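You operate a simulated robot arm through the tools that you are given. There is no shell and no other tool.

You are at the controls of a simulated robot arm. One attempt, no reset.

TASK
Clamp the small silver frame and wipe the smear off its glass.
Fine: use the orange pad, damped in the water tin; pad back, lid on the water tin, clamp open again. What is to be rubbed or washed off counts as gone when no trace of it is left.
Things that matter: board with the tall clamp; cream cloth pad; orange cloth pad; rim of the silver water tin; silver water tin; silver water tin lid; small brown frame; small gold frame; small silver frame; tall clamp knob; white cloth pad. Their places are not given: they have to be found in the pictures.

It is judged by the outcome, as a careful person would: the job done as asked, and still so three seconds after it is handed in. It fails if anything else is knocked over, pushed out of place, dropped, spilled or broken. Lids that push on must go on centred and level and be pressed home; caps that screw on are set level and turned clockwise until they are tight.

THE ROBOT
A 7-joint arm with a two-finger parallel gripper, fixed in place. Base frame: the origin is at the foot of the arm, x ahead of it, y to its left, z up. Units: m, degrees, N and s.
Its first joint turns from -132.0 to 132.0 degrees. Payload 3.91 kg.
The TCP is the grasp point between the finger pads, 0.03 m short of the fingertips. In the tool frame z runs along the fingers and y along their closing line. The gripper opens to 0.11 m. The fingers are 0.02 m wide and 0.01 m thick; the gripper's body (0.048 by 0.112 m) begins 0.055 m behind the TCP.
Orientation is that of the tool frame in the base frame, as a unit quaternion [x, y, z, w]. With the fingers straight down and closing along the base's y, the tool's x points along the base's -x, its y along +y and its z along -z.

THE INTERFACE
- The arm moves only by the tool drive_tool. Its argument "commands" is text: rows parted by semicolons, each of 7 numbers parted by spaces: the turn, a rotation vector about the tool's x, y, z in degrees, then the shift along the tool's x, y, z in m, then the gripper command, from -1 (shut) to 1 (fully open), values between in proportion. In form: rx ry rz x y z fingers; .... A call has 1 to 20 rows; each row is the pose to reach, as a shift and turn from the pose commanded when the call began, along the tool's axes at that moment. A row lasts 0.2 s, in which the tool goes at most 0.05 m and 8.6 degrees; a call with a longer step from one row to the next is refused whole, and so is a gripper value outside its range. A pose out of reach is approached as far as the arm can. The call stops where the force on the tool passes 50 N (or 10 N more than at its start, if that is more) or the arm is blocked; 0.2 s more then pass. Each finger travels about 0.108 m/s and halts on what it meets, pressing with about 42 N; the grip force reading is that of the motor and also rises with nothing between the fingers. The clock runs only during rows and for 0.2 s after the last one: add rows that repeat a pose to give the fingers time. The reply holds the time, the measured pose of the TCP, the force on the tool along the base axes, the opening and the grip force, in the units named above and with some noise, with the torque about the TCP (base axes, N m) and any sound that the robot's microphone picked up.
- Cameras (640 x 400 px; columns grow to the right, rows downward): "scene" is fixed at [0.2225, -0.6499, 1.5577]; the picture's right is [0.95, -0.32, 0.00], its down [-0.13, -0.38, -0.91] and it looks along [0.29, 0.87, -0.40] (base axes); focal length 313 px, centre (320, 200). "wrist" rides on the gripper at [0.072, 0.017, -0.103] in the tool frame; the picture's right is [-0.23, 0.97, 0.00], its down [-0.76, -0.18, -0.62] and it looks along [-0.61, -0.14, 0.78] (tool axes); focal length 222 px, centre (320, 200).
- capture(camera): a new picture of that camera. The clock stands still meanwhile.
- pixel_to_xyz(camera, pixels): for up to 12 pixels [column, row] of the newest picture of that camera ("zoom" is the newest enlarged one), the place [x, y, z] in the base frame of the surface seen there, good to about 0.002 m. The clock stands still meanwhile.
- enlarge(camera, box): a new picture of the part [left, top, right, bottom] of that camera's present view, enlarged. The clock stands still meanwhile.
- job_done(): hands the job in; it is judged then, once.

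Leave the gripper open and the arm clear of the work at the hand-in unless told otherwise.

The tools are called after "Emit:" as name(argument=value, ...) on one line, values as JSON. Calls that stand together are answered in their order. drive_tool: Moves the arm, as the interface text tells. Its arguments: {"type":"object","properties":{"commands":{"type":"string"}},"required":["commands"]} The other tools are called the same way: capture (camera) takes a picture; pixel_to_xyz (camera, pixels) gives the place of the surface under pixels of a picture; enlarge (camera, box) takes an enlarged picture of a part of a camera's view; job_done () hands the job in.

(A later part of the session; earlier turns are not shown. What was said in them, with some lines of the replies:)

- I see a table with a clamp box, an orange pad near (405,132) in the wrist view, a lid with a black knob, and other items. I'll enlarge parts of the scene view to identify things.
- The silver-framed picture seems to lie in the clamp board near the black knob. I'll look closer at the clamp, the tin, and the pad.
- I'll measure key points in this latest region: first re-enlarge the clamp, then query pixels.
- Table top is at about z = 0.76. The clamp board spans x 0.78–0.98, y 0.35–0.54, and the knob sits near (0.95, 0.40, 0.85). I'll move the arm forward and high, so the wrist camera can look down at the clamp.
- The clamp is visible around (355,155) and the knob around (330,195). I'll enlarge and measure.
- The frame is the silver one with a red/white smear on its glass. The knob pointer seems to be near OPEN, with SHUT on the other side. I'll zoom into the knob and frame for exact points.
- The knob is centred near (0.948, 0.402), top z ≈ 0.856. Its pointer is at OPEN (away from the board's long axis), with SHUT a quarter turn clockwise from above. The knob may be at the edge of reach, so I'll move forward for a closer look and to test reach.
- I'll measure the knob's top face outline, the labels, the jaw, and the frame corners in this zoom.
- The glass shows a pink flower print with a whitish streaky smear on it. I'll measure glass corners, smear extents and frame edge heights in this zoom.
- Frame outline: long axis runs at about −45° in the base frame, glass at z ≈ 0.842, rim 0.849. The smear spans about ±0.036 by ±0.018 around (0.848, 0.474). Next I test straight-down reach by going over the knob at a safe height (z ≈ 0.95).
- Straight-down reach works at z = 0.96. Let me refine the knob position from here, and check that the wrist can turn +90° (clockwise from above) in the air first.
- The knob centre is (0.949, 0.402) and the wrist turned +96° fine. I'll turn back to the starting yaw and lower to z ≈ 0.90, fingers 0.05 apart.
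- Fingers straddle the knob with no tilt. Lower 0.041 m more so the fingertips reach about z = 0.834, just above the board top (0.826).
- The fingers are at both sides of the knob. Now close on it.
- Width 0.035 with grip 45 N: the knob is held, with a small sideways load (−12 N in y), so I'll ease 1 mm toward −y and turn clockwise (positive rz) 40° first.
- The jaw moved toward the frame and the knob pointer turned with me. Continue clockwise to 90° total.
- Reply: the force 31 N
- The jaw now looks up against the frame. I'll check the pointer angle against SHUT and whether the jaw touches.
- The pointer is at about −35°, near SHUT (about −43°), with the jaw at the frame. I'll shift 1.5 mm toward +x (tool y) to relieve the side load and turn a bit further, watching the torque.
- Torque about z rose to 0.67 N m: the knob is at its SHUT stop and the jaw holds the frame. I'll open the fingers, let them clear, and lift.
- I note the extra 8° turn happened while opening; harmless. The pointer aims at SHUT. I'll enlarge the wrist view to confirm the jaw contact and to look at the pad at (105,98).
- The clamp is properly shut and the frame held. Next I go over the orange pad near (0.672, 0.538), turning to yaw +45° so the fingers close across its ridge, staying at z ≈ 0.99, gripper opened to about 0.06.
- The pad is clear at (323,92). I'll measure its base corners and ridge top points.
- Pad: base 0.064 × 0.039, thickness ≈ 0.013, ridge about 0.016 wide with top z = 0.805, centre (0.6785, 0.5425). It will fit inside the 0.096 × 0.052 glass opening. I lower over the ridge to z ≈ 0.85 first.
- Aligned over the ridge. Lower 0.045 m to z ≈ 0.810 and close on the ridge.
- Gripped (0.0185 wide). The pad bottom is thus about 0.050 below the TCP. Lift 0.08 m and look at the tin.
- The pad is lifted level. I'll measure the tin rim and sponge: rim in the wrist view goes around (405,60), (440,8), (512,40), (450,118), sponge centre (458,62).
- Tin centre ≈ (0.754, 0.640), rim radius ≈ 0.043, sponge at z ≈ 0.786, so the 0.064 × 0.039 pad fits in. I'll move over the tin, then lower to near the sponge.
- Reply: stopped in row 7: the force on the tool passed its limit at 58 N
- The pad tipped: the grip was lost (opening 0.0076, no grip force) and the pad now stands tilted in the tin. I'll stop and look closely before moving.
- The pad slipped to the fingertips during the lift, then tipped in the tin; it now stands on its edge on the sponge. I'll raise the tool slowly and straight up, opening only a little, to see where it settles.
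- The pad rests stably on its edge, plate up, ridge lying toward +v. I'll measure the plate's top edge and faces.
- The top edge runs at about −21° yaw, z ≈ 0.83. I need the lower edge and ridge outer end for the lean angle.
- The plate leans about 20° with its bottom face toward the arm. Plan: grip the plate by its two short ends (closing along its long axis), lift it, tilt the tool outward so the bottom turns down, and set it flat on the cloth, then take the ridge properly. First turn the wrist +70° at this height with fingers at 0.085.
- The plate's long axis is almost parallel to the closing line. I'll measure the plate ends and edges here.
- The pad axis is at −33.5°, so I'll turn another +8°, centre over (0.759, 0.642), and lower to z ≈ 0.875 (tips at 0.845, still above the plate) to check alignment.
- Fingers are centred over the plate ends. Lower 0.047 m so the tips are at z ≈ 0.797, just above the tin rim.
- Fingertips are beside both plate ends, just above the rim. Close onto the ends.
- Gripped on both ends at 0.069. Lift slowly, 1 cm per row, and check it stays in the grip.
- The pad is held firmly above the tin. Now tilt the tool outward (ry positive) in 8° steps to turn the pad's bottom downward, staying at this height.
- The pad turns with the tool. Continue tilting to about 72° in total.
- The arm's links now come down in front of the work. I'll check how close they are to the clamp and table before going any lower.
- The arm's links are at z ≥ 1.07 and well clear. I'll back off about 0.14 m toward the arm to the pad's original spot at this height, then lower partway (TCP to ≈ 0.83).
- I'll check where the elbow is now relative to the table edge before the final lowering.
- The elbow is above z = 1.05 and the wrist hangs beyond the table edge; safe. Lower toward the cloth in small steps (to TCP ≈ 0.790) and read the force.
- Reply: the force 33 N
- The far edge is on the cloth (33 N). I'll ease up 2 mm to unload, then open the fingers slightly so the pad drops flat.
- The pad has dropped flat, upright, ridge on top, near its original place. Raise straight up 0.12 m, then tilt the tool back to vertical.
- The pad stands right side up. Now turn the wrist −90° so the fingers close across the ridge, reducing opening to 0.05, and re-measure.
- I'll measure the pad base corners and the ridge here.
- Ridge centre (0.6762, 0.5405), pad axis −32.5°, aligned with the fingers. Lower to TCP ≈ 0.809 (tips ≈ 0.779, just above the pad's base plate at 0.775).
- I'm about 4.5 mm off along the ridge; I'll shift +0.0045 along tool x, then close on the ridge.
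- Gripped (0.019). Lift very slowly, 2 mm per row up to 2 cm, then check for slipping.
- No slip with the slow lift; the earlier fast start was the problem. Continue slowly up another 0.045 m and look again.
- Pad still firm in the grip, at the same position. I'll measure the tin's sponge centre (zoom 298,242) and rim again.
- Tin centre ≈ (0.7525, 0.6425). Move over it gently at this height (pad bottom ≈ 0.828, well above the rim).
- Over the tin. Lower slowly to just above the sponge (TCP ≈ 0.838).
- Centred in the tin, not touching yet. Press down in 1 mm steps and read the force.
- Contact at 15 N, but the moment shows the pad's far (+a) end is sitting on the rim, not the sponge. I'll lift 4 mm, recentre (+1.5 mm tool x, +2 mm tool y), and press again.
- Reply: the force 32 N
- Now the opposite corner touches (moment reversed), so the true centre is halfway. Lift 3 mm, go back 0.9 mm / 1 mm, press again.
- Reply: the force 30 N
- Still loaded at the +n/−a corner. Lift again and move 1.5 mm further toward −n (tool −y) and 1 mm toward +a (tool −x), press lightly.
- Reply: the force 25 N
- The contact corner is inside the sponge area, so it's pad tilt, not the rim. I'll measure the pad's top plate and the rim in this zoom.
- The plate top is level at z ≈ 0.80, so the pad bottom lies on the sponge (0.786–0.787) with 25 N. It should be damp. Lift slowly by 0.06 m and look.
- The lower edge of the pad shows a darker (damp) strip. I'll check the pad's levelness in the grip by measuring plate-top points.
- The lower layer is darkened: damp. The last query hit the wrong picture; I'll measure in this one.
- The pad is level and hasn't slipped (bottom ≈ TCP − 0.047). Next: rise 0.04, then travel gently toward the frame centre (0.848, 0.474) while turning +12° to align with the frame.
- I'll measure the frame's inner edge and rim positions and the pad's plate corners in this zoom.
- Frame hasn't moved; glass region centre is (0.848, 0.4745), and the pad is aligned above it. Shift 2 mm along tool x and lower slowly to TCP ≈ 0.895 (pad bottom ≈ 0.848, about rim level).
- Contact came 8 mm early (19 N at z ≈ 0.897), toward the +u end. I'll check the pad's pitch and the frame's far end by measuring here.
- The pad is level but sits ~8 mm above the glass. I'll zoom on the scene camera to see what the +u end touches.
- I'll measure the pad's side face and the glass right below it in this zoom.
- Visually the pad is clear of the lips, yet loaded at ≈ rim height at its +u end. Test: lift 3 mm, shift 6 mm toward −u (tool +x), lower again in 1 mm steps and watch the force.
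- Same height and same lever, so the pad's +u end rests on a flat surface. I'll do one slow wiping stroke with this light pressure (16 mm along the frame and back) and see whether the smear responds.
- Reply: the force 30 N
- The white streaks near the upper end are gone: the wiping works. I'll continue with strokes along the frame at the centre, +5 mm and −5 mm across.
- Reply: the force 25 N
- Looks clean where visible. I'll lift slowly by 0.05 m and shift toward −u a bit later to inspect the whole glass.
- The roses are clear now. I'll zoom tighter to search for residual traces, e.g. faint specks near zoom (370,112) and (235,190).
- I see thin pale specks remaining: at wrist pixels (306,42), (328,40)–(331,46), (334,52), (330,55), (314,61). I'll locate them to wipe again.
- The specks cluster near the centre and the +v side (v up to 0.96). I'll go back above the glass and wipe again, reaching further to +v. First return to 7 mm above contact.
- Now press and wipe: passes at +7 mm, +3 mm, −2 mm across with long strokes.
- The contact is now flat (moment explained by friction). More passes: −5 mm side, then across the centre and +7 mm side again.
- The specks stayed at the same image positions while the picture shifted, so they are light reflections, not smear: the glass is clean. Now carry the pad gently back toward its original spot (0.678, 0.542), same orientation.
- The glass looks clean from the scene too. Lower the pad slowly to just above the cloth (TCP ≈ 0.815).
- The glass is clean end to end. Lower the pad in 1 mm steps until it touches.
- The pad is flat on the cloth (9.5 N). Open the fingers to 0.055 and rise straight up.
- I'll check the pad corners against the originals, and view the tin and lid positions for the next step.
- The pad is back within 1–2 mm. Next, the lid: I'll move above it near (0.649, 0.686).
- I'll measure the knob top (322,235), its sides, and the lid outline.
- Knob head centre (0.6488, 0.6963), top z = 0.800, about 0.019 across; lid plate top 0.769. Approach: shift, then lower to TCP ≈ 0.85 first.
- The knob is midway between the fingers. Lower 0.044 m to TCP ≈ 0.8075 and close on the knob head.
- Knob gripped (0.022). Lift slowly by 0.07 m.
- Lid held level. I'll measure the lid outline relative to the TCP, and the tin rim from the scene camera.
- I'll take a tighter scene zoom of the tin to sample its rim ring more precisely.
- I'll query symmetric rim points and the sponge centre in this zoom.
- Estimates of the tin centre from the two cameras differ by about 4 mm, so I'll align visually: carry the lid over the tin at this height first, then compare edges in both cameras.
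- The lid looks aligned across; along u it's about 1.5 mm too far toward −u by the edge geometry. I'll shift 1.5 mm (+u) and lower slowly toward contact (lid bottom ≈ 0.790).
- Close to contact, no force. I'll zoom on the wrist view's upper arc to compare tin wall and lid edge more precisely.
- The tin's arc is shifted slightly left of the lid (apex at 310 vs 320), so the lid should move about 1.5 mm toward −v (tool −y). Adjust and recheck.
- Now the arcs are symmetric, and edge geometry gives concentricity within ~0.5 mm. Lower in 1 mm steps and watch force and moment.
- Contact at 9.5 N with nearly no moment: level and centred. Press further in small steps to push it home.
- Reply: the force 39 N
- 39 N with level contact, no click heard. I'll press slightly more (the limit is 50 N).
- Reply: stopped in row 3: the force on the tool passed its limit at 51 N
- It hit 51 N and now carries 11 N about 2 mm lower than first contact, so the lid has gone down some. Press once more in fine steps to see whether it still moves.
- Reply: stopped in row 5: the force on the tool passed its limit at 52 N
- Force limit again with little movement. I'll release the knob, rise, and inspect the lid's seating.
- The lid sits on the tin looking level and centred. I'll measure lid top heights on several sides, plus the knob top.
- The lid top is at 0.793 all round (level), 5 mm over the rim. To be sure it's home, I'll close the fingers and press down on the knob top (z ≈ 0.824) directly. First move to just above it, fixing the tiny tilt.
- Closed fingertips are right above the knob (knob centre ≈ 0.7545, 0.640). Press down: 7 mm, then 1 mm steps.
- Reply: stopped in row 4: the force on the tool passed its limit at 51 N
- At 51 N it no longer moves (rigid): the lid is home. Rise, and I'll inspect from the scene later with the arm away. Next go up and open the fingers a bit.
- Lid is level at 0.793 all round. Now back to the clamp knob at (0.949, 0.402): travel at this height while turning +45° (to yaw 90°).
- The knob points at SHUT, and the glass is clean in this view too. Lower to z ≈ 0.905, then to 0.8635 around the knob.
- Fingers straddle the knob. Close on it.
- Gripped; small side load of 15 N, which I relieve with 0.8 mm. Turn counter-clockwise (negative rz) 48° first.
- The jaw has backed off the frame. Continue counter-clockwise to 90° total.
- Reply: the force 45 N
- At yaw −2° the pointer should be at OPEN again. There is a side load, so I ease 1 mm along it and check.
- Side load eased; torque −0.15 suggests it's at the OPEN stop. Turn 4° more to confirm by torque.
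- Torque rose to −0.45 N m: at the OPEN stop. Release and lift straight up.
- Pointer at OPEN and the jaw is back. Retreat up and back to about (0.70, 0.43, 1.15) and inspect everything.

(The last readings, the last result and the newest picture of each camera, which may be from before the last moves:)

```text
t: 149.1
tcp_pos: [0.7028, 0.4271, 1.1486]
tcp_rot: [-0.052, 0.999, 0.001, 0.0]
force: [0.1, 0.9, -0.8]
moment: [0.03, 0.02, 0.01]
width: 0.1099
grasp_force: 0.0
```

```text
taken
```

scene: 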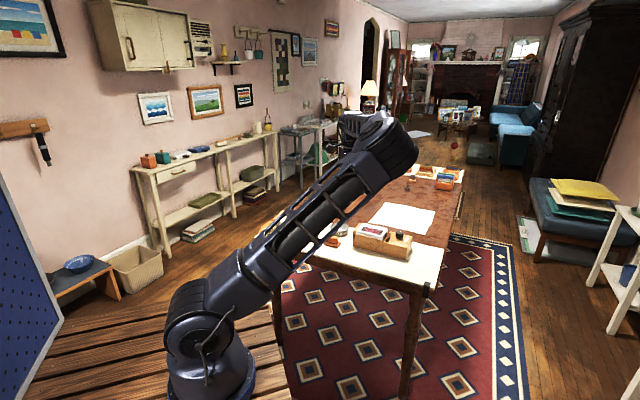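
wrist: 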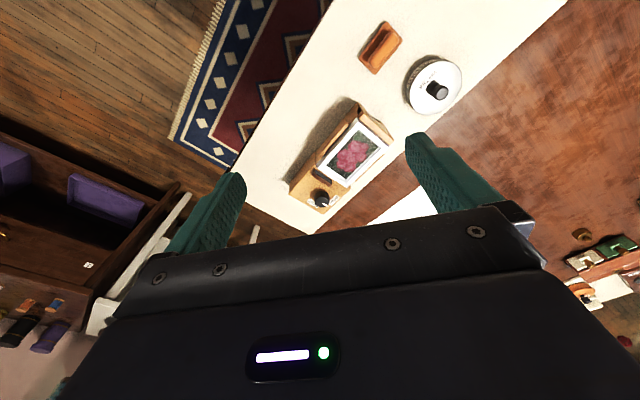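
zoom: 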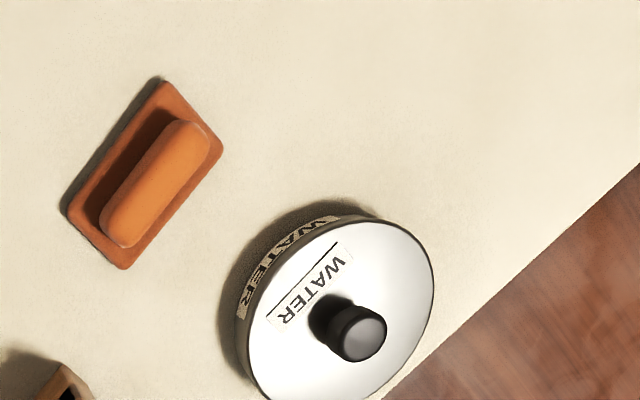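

All in order here. I'll move back to about the start pose so the scene camera has a clear view of the lid seam, glass and clamp.

Emit:
drive_tool(commands="0 0 -2 0.045 -0.005 0 1; 0 0 -3 0.09 -0.01 0 1; 0 0 -4 0.135 -0.016 0 1; 0 0 -5.8 0.18 -0.022 0 1; 0 0 -5.8 0.18 -0.022 0 1; 0 0 -5.8 0.18 -0.022 0 1")

Emit:
capture(camera="scene")

Emit:
enlarge(camera="scene", box=[320, 210, 360, 250])

Emit:
enlarge(camera="scene", box=[355, 220, 395, 250])

Emit:
enlarge(camera="scene", box=[250, 190, 450, 290])

```text
t: 150.5
tcp_pos: [0.526, 0.3864, 1.1494]
tcp_rot: [-0.102, 0.995, 0.001, 0.001]
force: [0.1, -1.0, -0.6]
moment: [0.01, 0.01, 0.0]
width: 0.1102
grasp_force: 0.1
```

```text
taken
```

scene: 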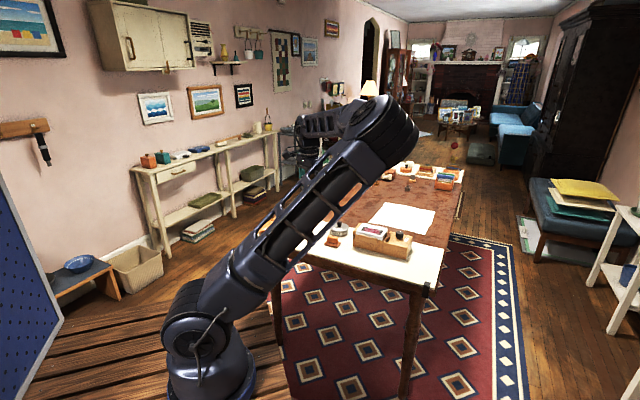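

```text
10.00 times, centred on (340, 230) of scene
```

zoom: 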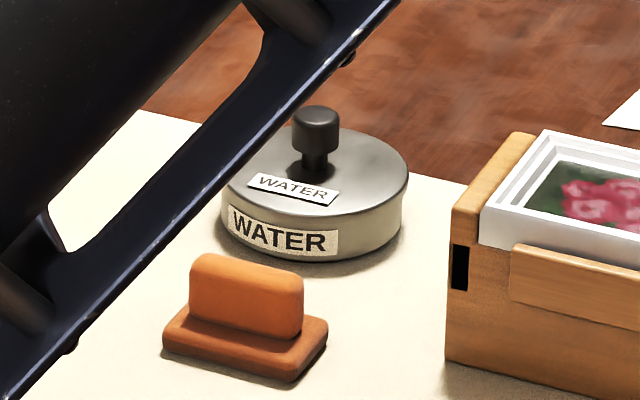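

```text
13.33 times, centred on (375, 235) of scene
```

zoom: 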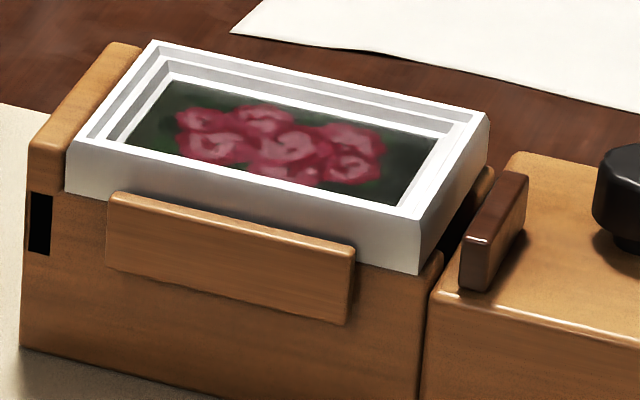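

```text
3.20 times, centred on (350, 240) of scene
```

zoom: 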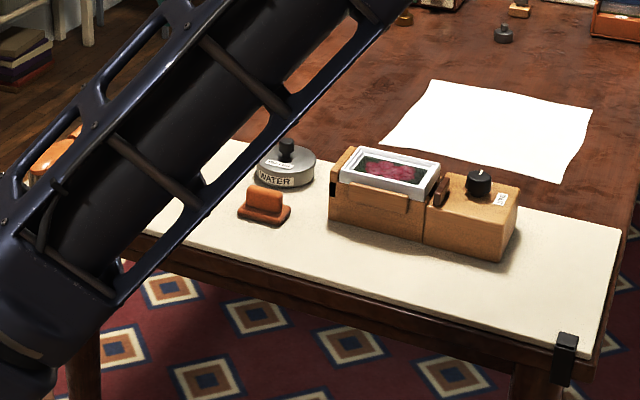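

I'll zoom in on the lid/tin seam to check centring on both sides.

Emit:
enlarge(camera="scene", box=[328, 218, 350, 240])

Emit:
pixel_to_xyz(camera="scene", pixels=[[339, 232], [332, 228], [345, 230], [340, 225], [337, 222]])

Emit:
capture(camera="wrist")

```text
16.00 times, centred on (339, 229) of scene
```

zoom: 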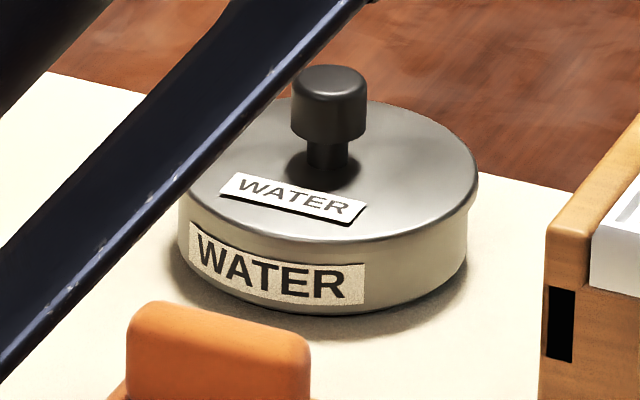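

```text
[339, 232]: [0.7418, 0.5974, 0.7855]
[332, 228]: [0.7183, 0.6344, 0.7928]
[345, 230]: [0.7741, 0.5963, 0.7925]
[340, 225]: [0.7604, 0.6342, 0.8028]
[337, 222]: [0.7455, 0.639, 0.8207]
```

```text
taken
```

wrist: 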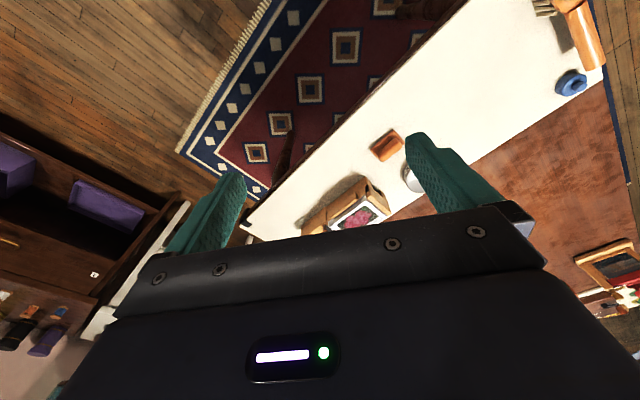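

The lid seems ~1 mm off along the image's right, within normal clearance. I want to verify it's truly home, so I zoom to the seam as much as possible.

Emit:
enlarge(camera="scene", box=[338, 224, 350, 236])

Emit:
enlarge(camera="scene", box=[328, 226, 342, 238])

```text
16.00 times, centred on (344, 230) of scene
```

zoom: 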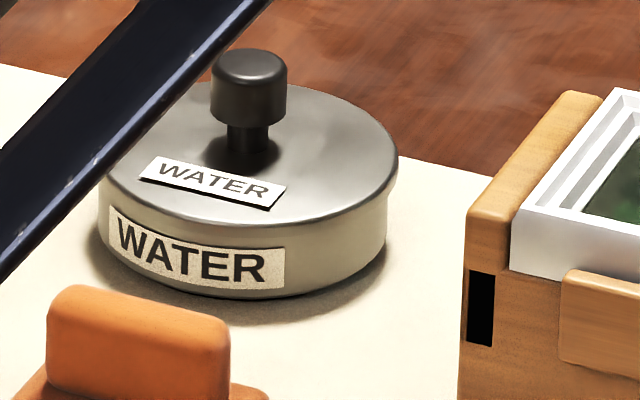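

```text
16.00 times, centred on (335, 232) of scene
```

zoom: 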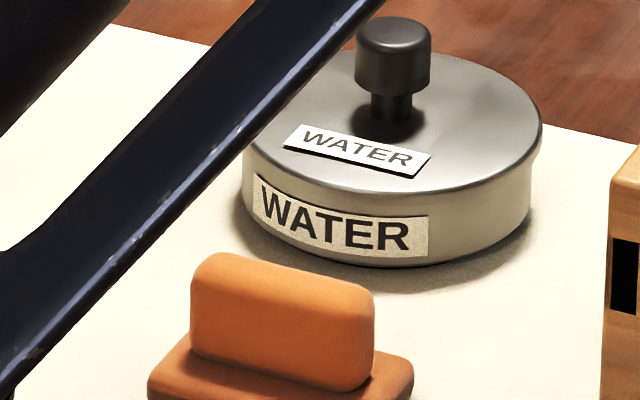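

The lid overhangs ~3.6 mm at the image right and ~0 at the left, so it may be 1.5–2 mm off-centre. I'll look at it from above with the wrist camera from two opposite sides to judge this properly. First view: yaw −45°.

Emit:
drive_tool(commands="0 0 -3.7 -0.0305 0.0224 0.01 1; 0 0 -7.4 -0.061 0.0449 0.03 1; 0 0 -11.1 -0.0916 0.0673 0.05 1; 0 0 -14.8 -0.1221 0.0898 0.07 1; 0 0 -18.5 -0.1526 0.1122 0.1 1; 0 0 -22.2 -0.1831 0.1347 0.125 1; 0 0 -25.9 -0.2137 0.1571 0.15 1; 0 0 -29.6 -0.2442 0.1796 0.175 1; 0 0 -33.3 -0.2747 0.202 0.2 1; 0 0 -33.3 -0.2747 0.202 0.2 1; 0 0 -33.3 -0.2747 0.202 0.2 1")

Emit:
capture(camera="wrist")

Emit:
enlarge(camera="wrist", box=[260, 40, 380, 140])

```text
t: 152.9
tcp_pos: [0.7541, 0.6392, 0.9499]
tcp_rot: [-0.382, 0.924, 0.001, 0.0]
force: [-0.4, 0.1, -0.9]
moment: [0.02, -0.01, 0.01]
width: 0.1101
grasp_force: 0.1
```

```text
taken
```

wrist: 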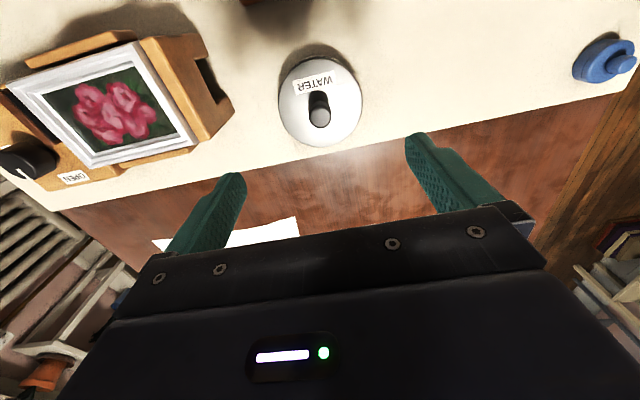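

```text
4.00 times, centred on (320, 90) of wrist
```

zoom: 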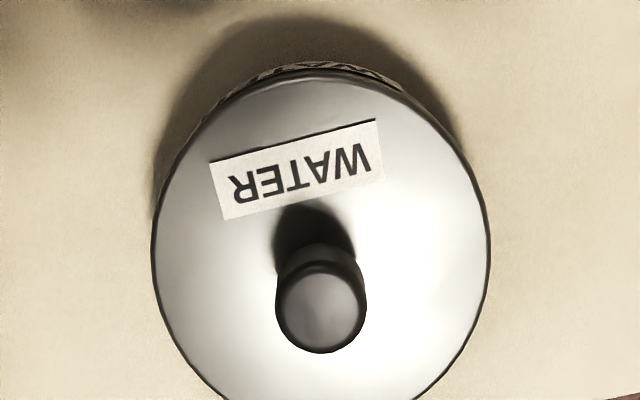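

From this side the tin wall shows a thin even sliver; the offset is about 1.5 mm, which fits within the lid's plug clearance. The lid is level at 0.793 all round, and it went down about 1.5 mm from first contact to a rigid stop, so it's seated. I'll retreat up and back clear of the work.

Emit:
drive_tool(commands="0 0 3.7 0.005 0 -0.035 1; 0 0 7.4 0.02 0 -0.07 1; 0 0 11.1 0.05 -0.005 -0.1 1; 0 0 14.8 0.09 -0.01 -0.13 1; 0 0 18.5 0.13 -0.015 -0.16 1; 0 0 22.2 0.17 -0.02 -0.18 1; 0 0 25.9 0.21 -0.02 -0.2 1; 0 0 29.6 0.25 -0.02 -0.2 1; 0 0 37 0.29 -0.02 -0.2 1; 0 0 45 0.33 -0.02 -0.2 1; 0 0 45 0.33 -0.02 -0.2 1")

Emit:
capture(camera="scene")

Emit:
enlarge(camera="scene", box=[250, 190, 450, 290])

Emit:
capture(camera="wrist")

```text
refused: row 4 steps farther than a row can; nothing moved
```

```text
taken
```

scene: 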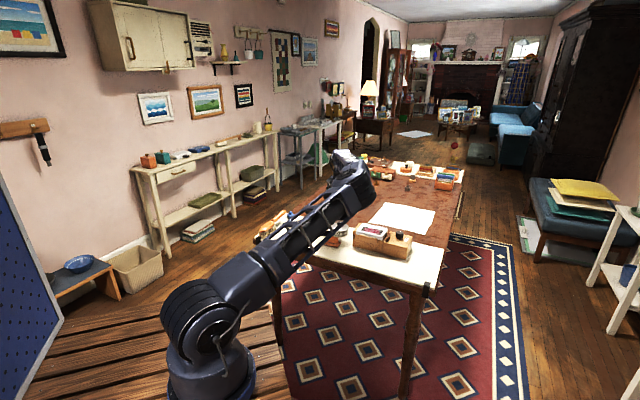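

```text
3.20 times, centred on (350, 240) of scene
```

zoom: 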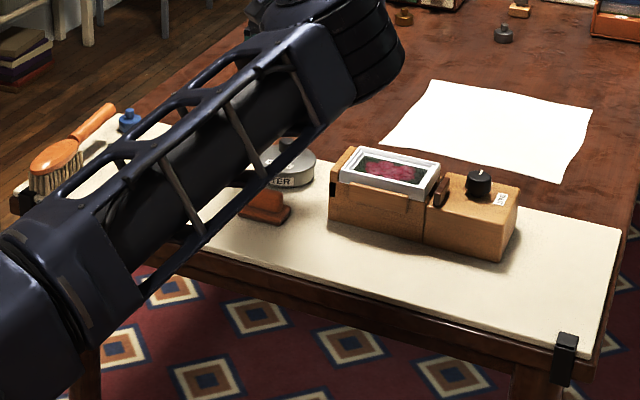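

```text
taken
```

wrist: 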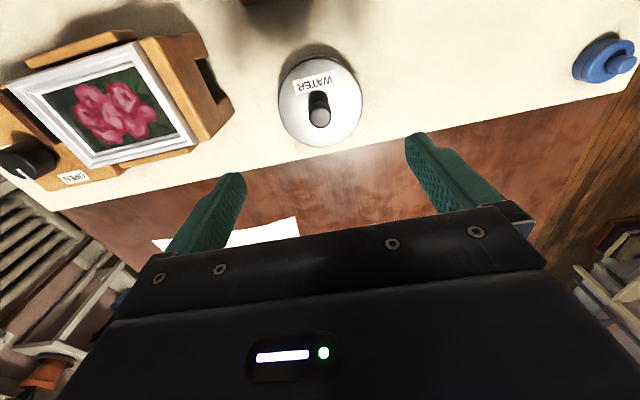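

The call was refused because a step was too long; nothing moved. I'll rise first, then retreat along tool x (toward the base) in smaller steps.

Emit:
drive_tool(commands="0 0 0 0 0 -0.04 1; 0 0 0 0 0 -0.08 1; 0 0 0 0 0 -0.12 1; 0 0 0 0 0 -0.16 1; 0 0 3 0.03 0 -0.19 1; 0 0 7 0.07 0 -0.2 1; 0 0 11 0.11 0 -0.2 1; 0 0 15 0.15 0 -0.2 1; 0 0 20 0.19 0 -0.2 1; 0 0 25 0.23 0 -0.2 1; 0 0 31 0.27 0 -0.2 1; 0 0 38 0.31 0 -0.2 1; 0 0 45 0.34 0 -0.2 1; 0 0 45 0.34 0 -0.2 1")

Emit:
capture(camera="scene")

Emit:
enlarge(camera="scene", box=[250, 190, 450, 290])

Emit:
capture(camera="wrist")

```text
t: 155.9
tcp_pos: [0.5136, 0.4009, 1.1487]
tcp_rot: [0.002, 1.0, 0.001, -0.001]
force: [0.1, -0.3, -0.1]
moment: [0.04, -0.02, 0.0]
width: 0.11
grasp_force: 0.0
```

```text
taken
```

scene: 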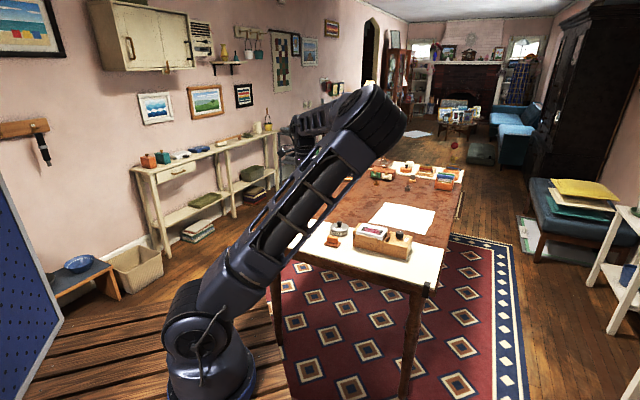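

```text
3.20 times, centred on (350, 240) of scene
```

zoom: 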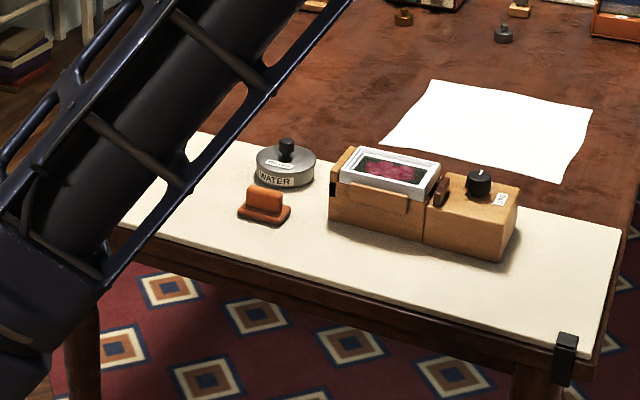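

```text
taken
```

wrist: 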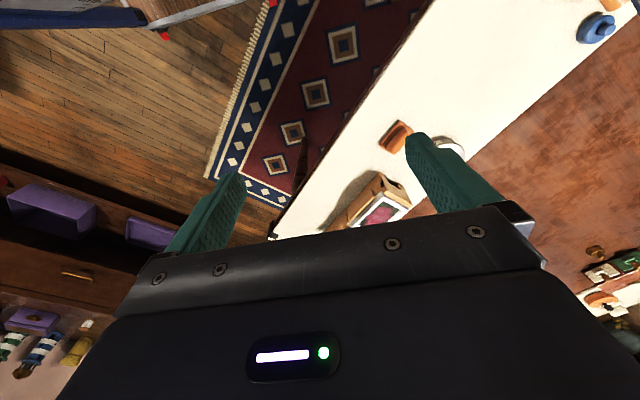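

The view of the tin is clear now. One last zoom on the lid before handing in.

Emit:
enlarge(camera="scene", box=[328, 218, 352, 240])

```text
16.00 times, centred on (340, 229) of scene
```

zoom: 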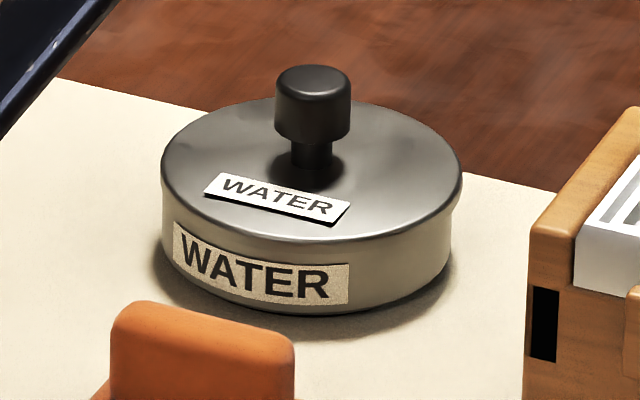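

The lid sits flush and level on the tin, only about 1 mm off-centre. The glass is clean, the frame is in place, the clamp is at OPEN and the pad is back. The arm is clear with the gripper open, so I'm handing in.

Emit:
job_done()

```text
The job is handed in.
```

I wiped the smear off the silver frame's glass, and the job is handed in. I don't know the verdict yet.

- **Frame and glass:** I clamped the frame by turning the knob to its SHUT stop and wiped the glass in several passes with the damp orange pad. The whitish streaks are gone in every close-up. The pale specks left in some views kept the same place in the image while the frame moved, so they are light reflections.
- **Pad:** It slipped and tipped onto its edge in the water tin on the first lift. I picked it up by its ends and set it flat on the cloth. Then I gripped it again, damped it and wiped as planned. It is back within 1–2 mm of where it started.
- **Lid:** It is on the tin and level all round. I pressed it with about 51 N until it stopped moving. It sits about 1–2 mm off centre, and I heard no click.
- **Clamp:** The knob is back at its OPEN stop and the jaw has moved clear of the frame.

The arm is back near its start position with the gripper open. I saw nothing else moved or spilled.
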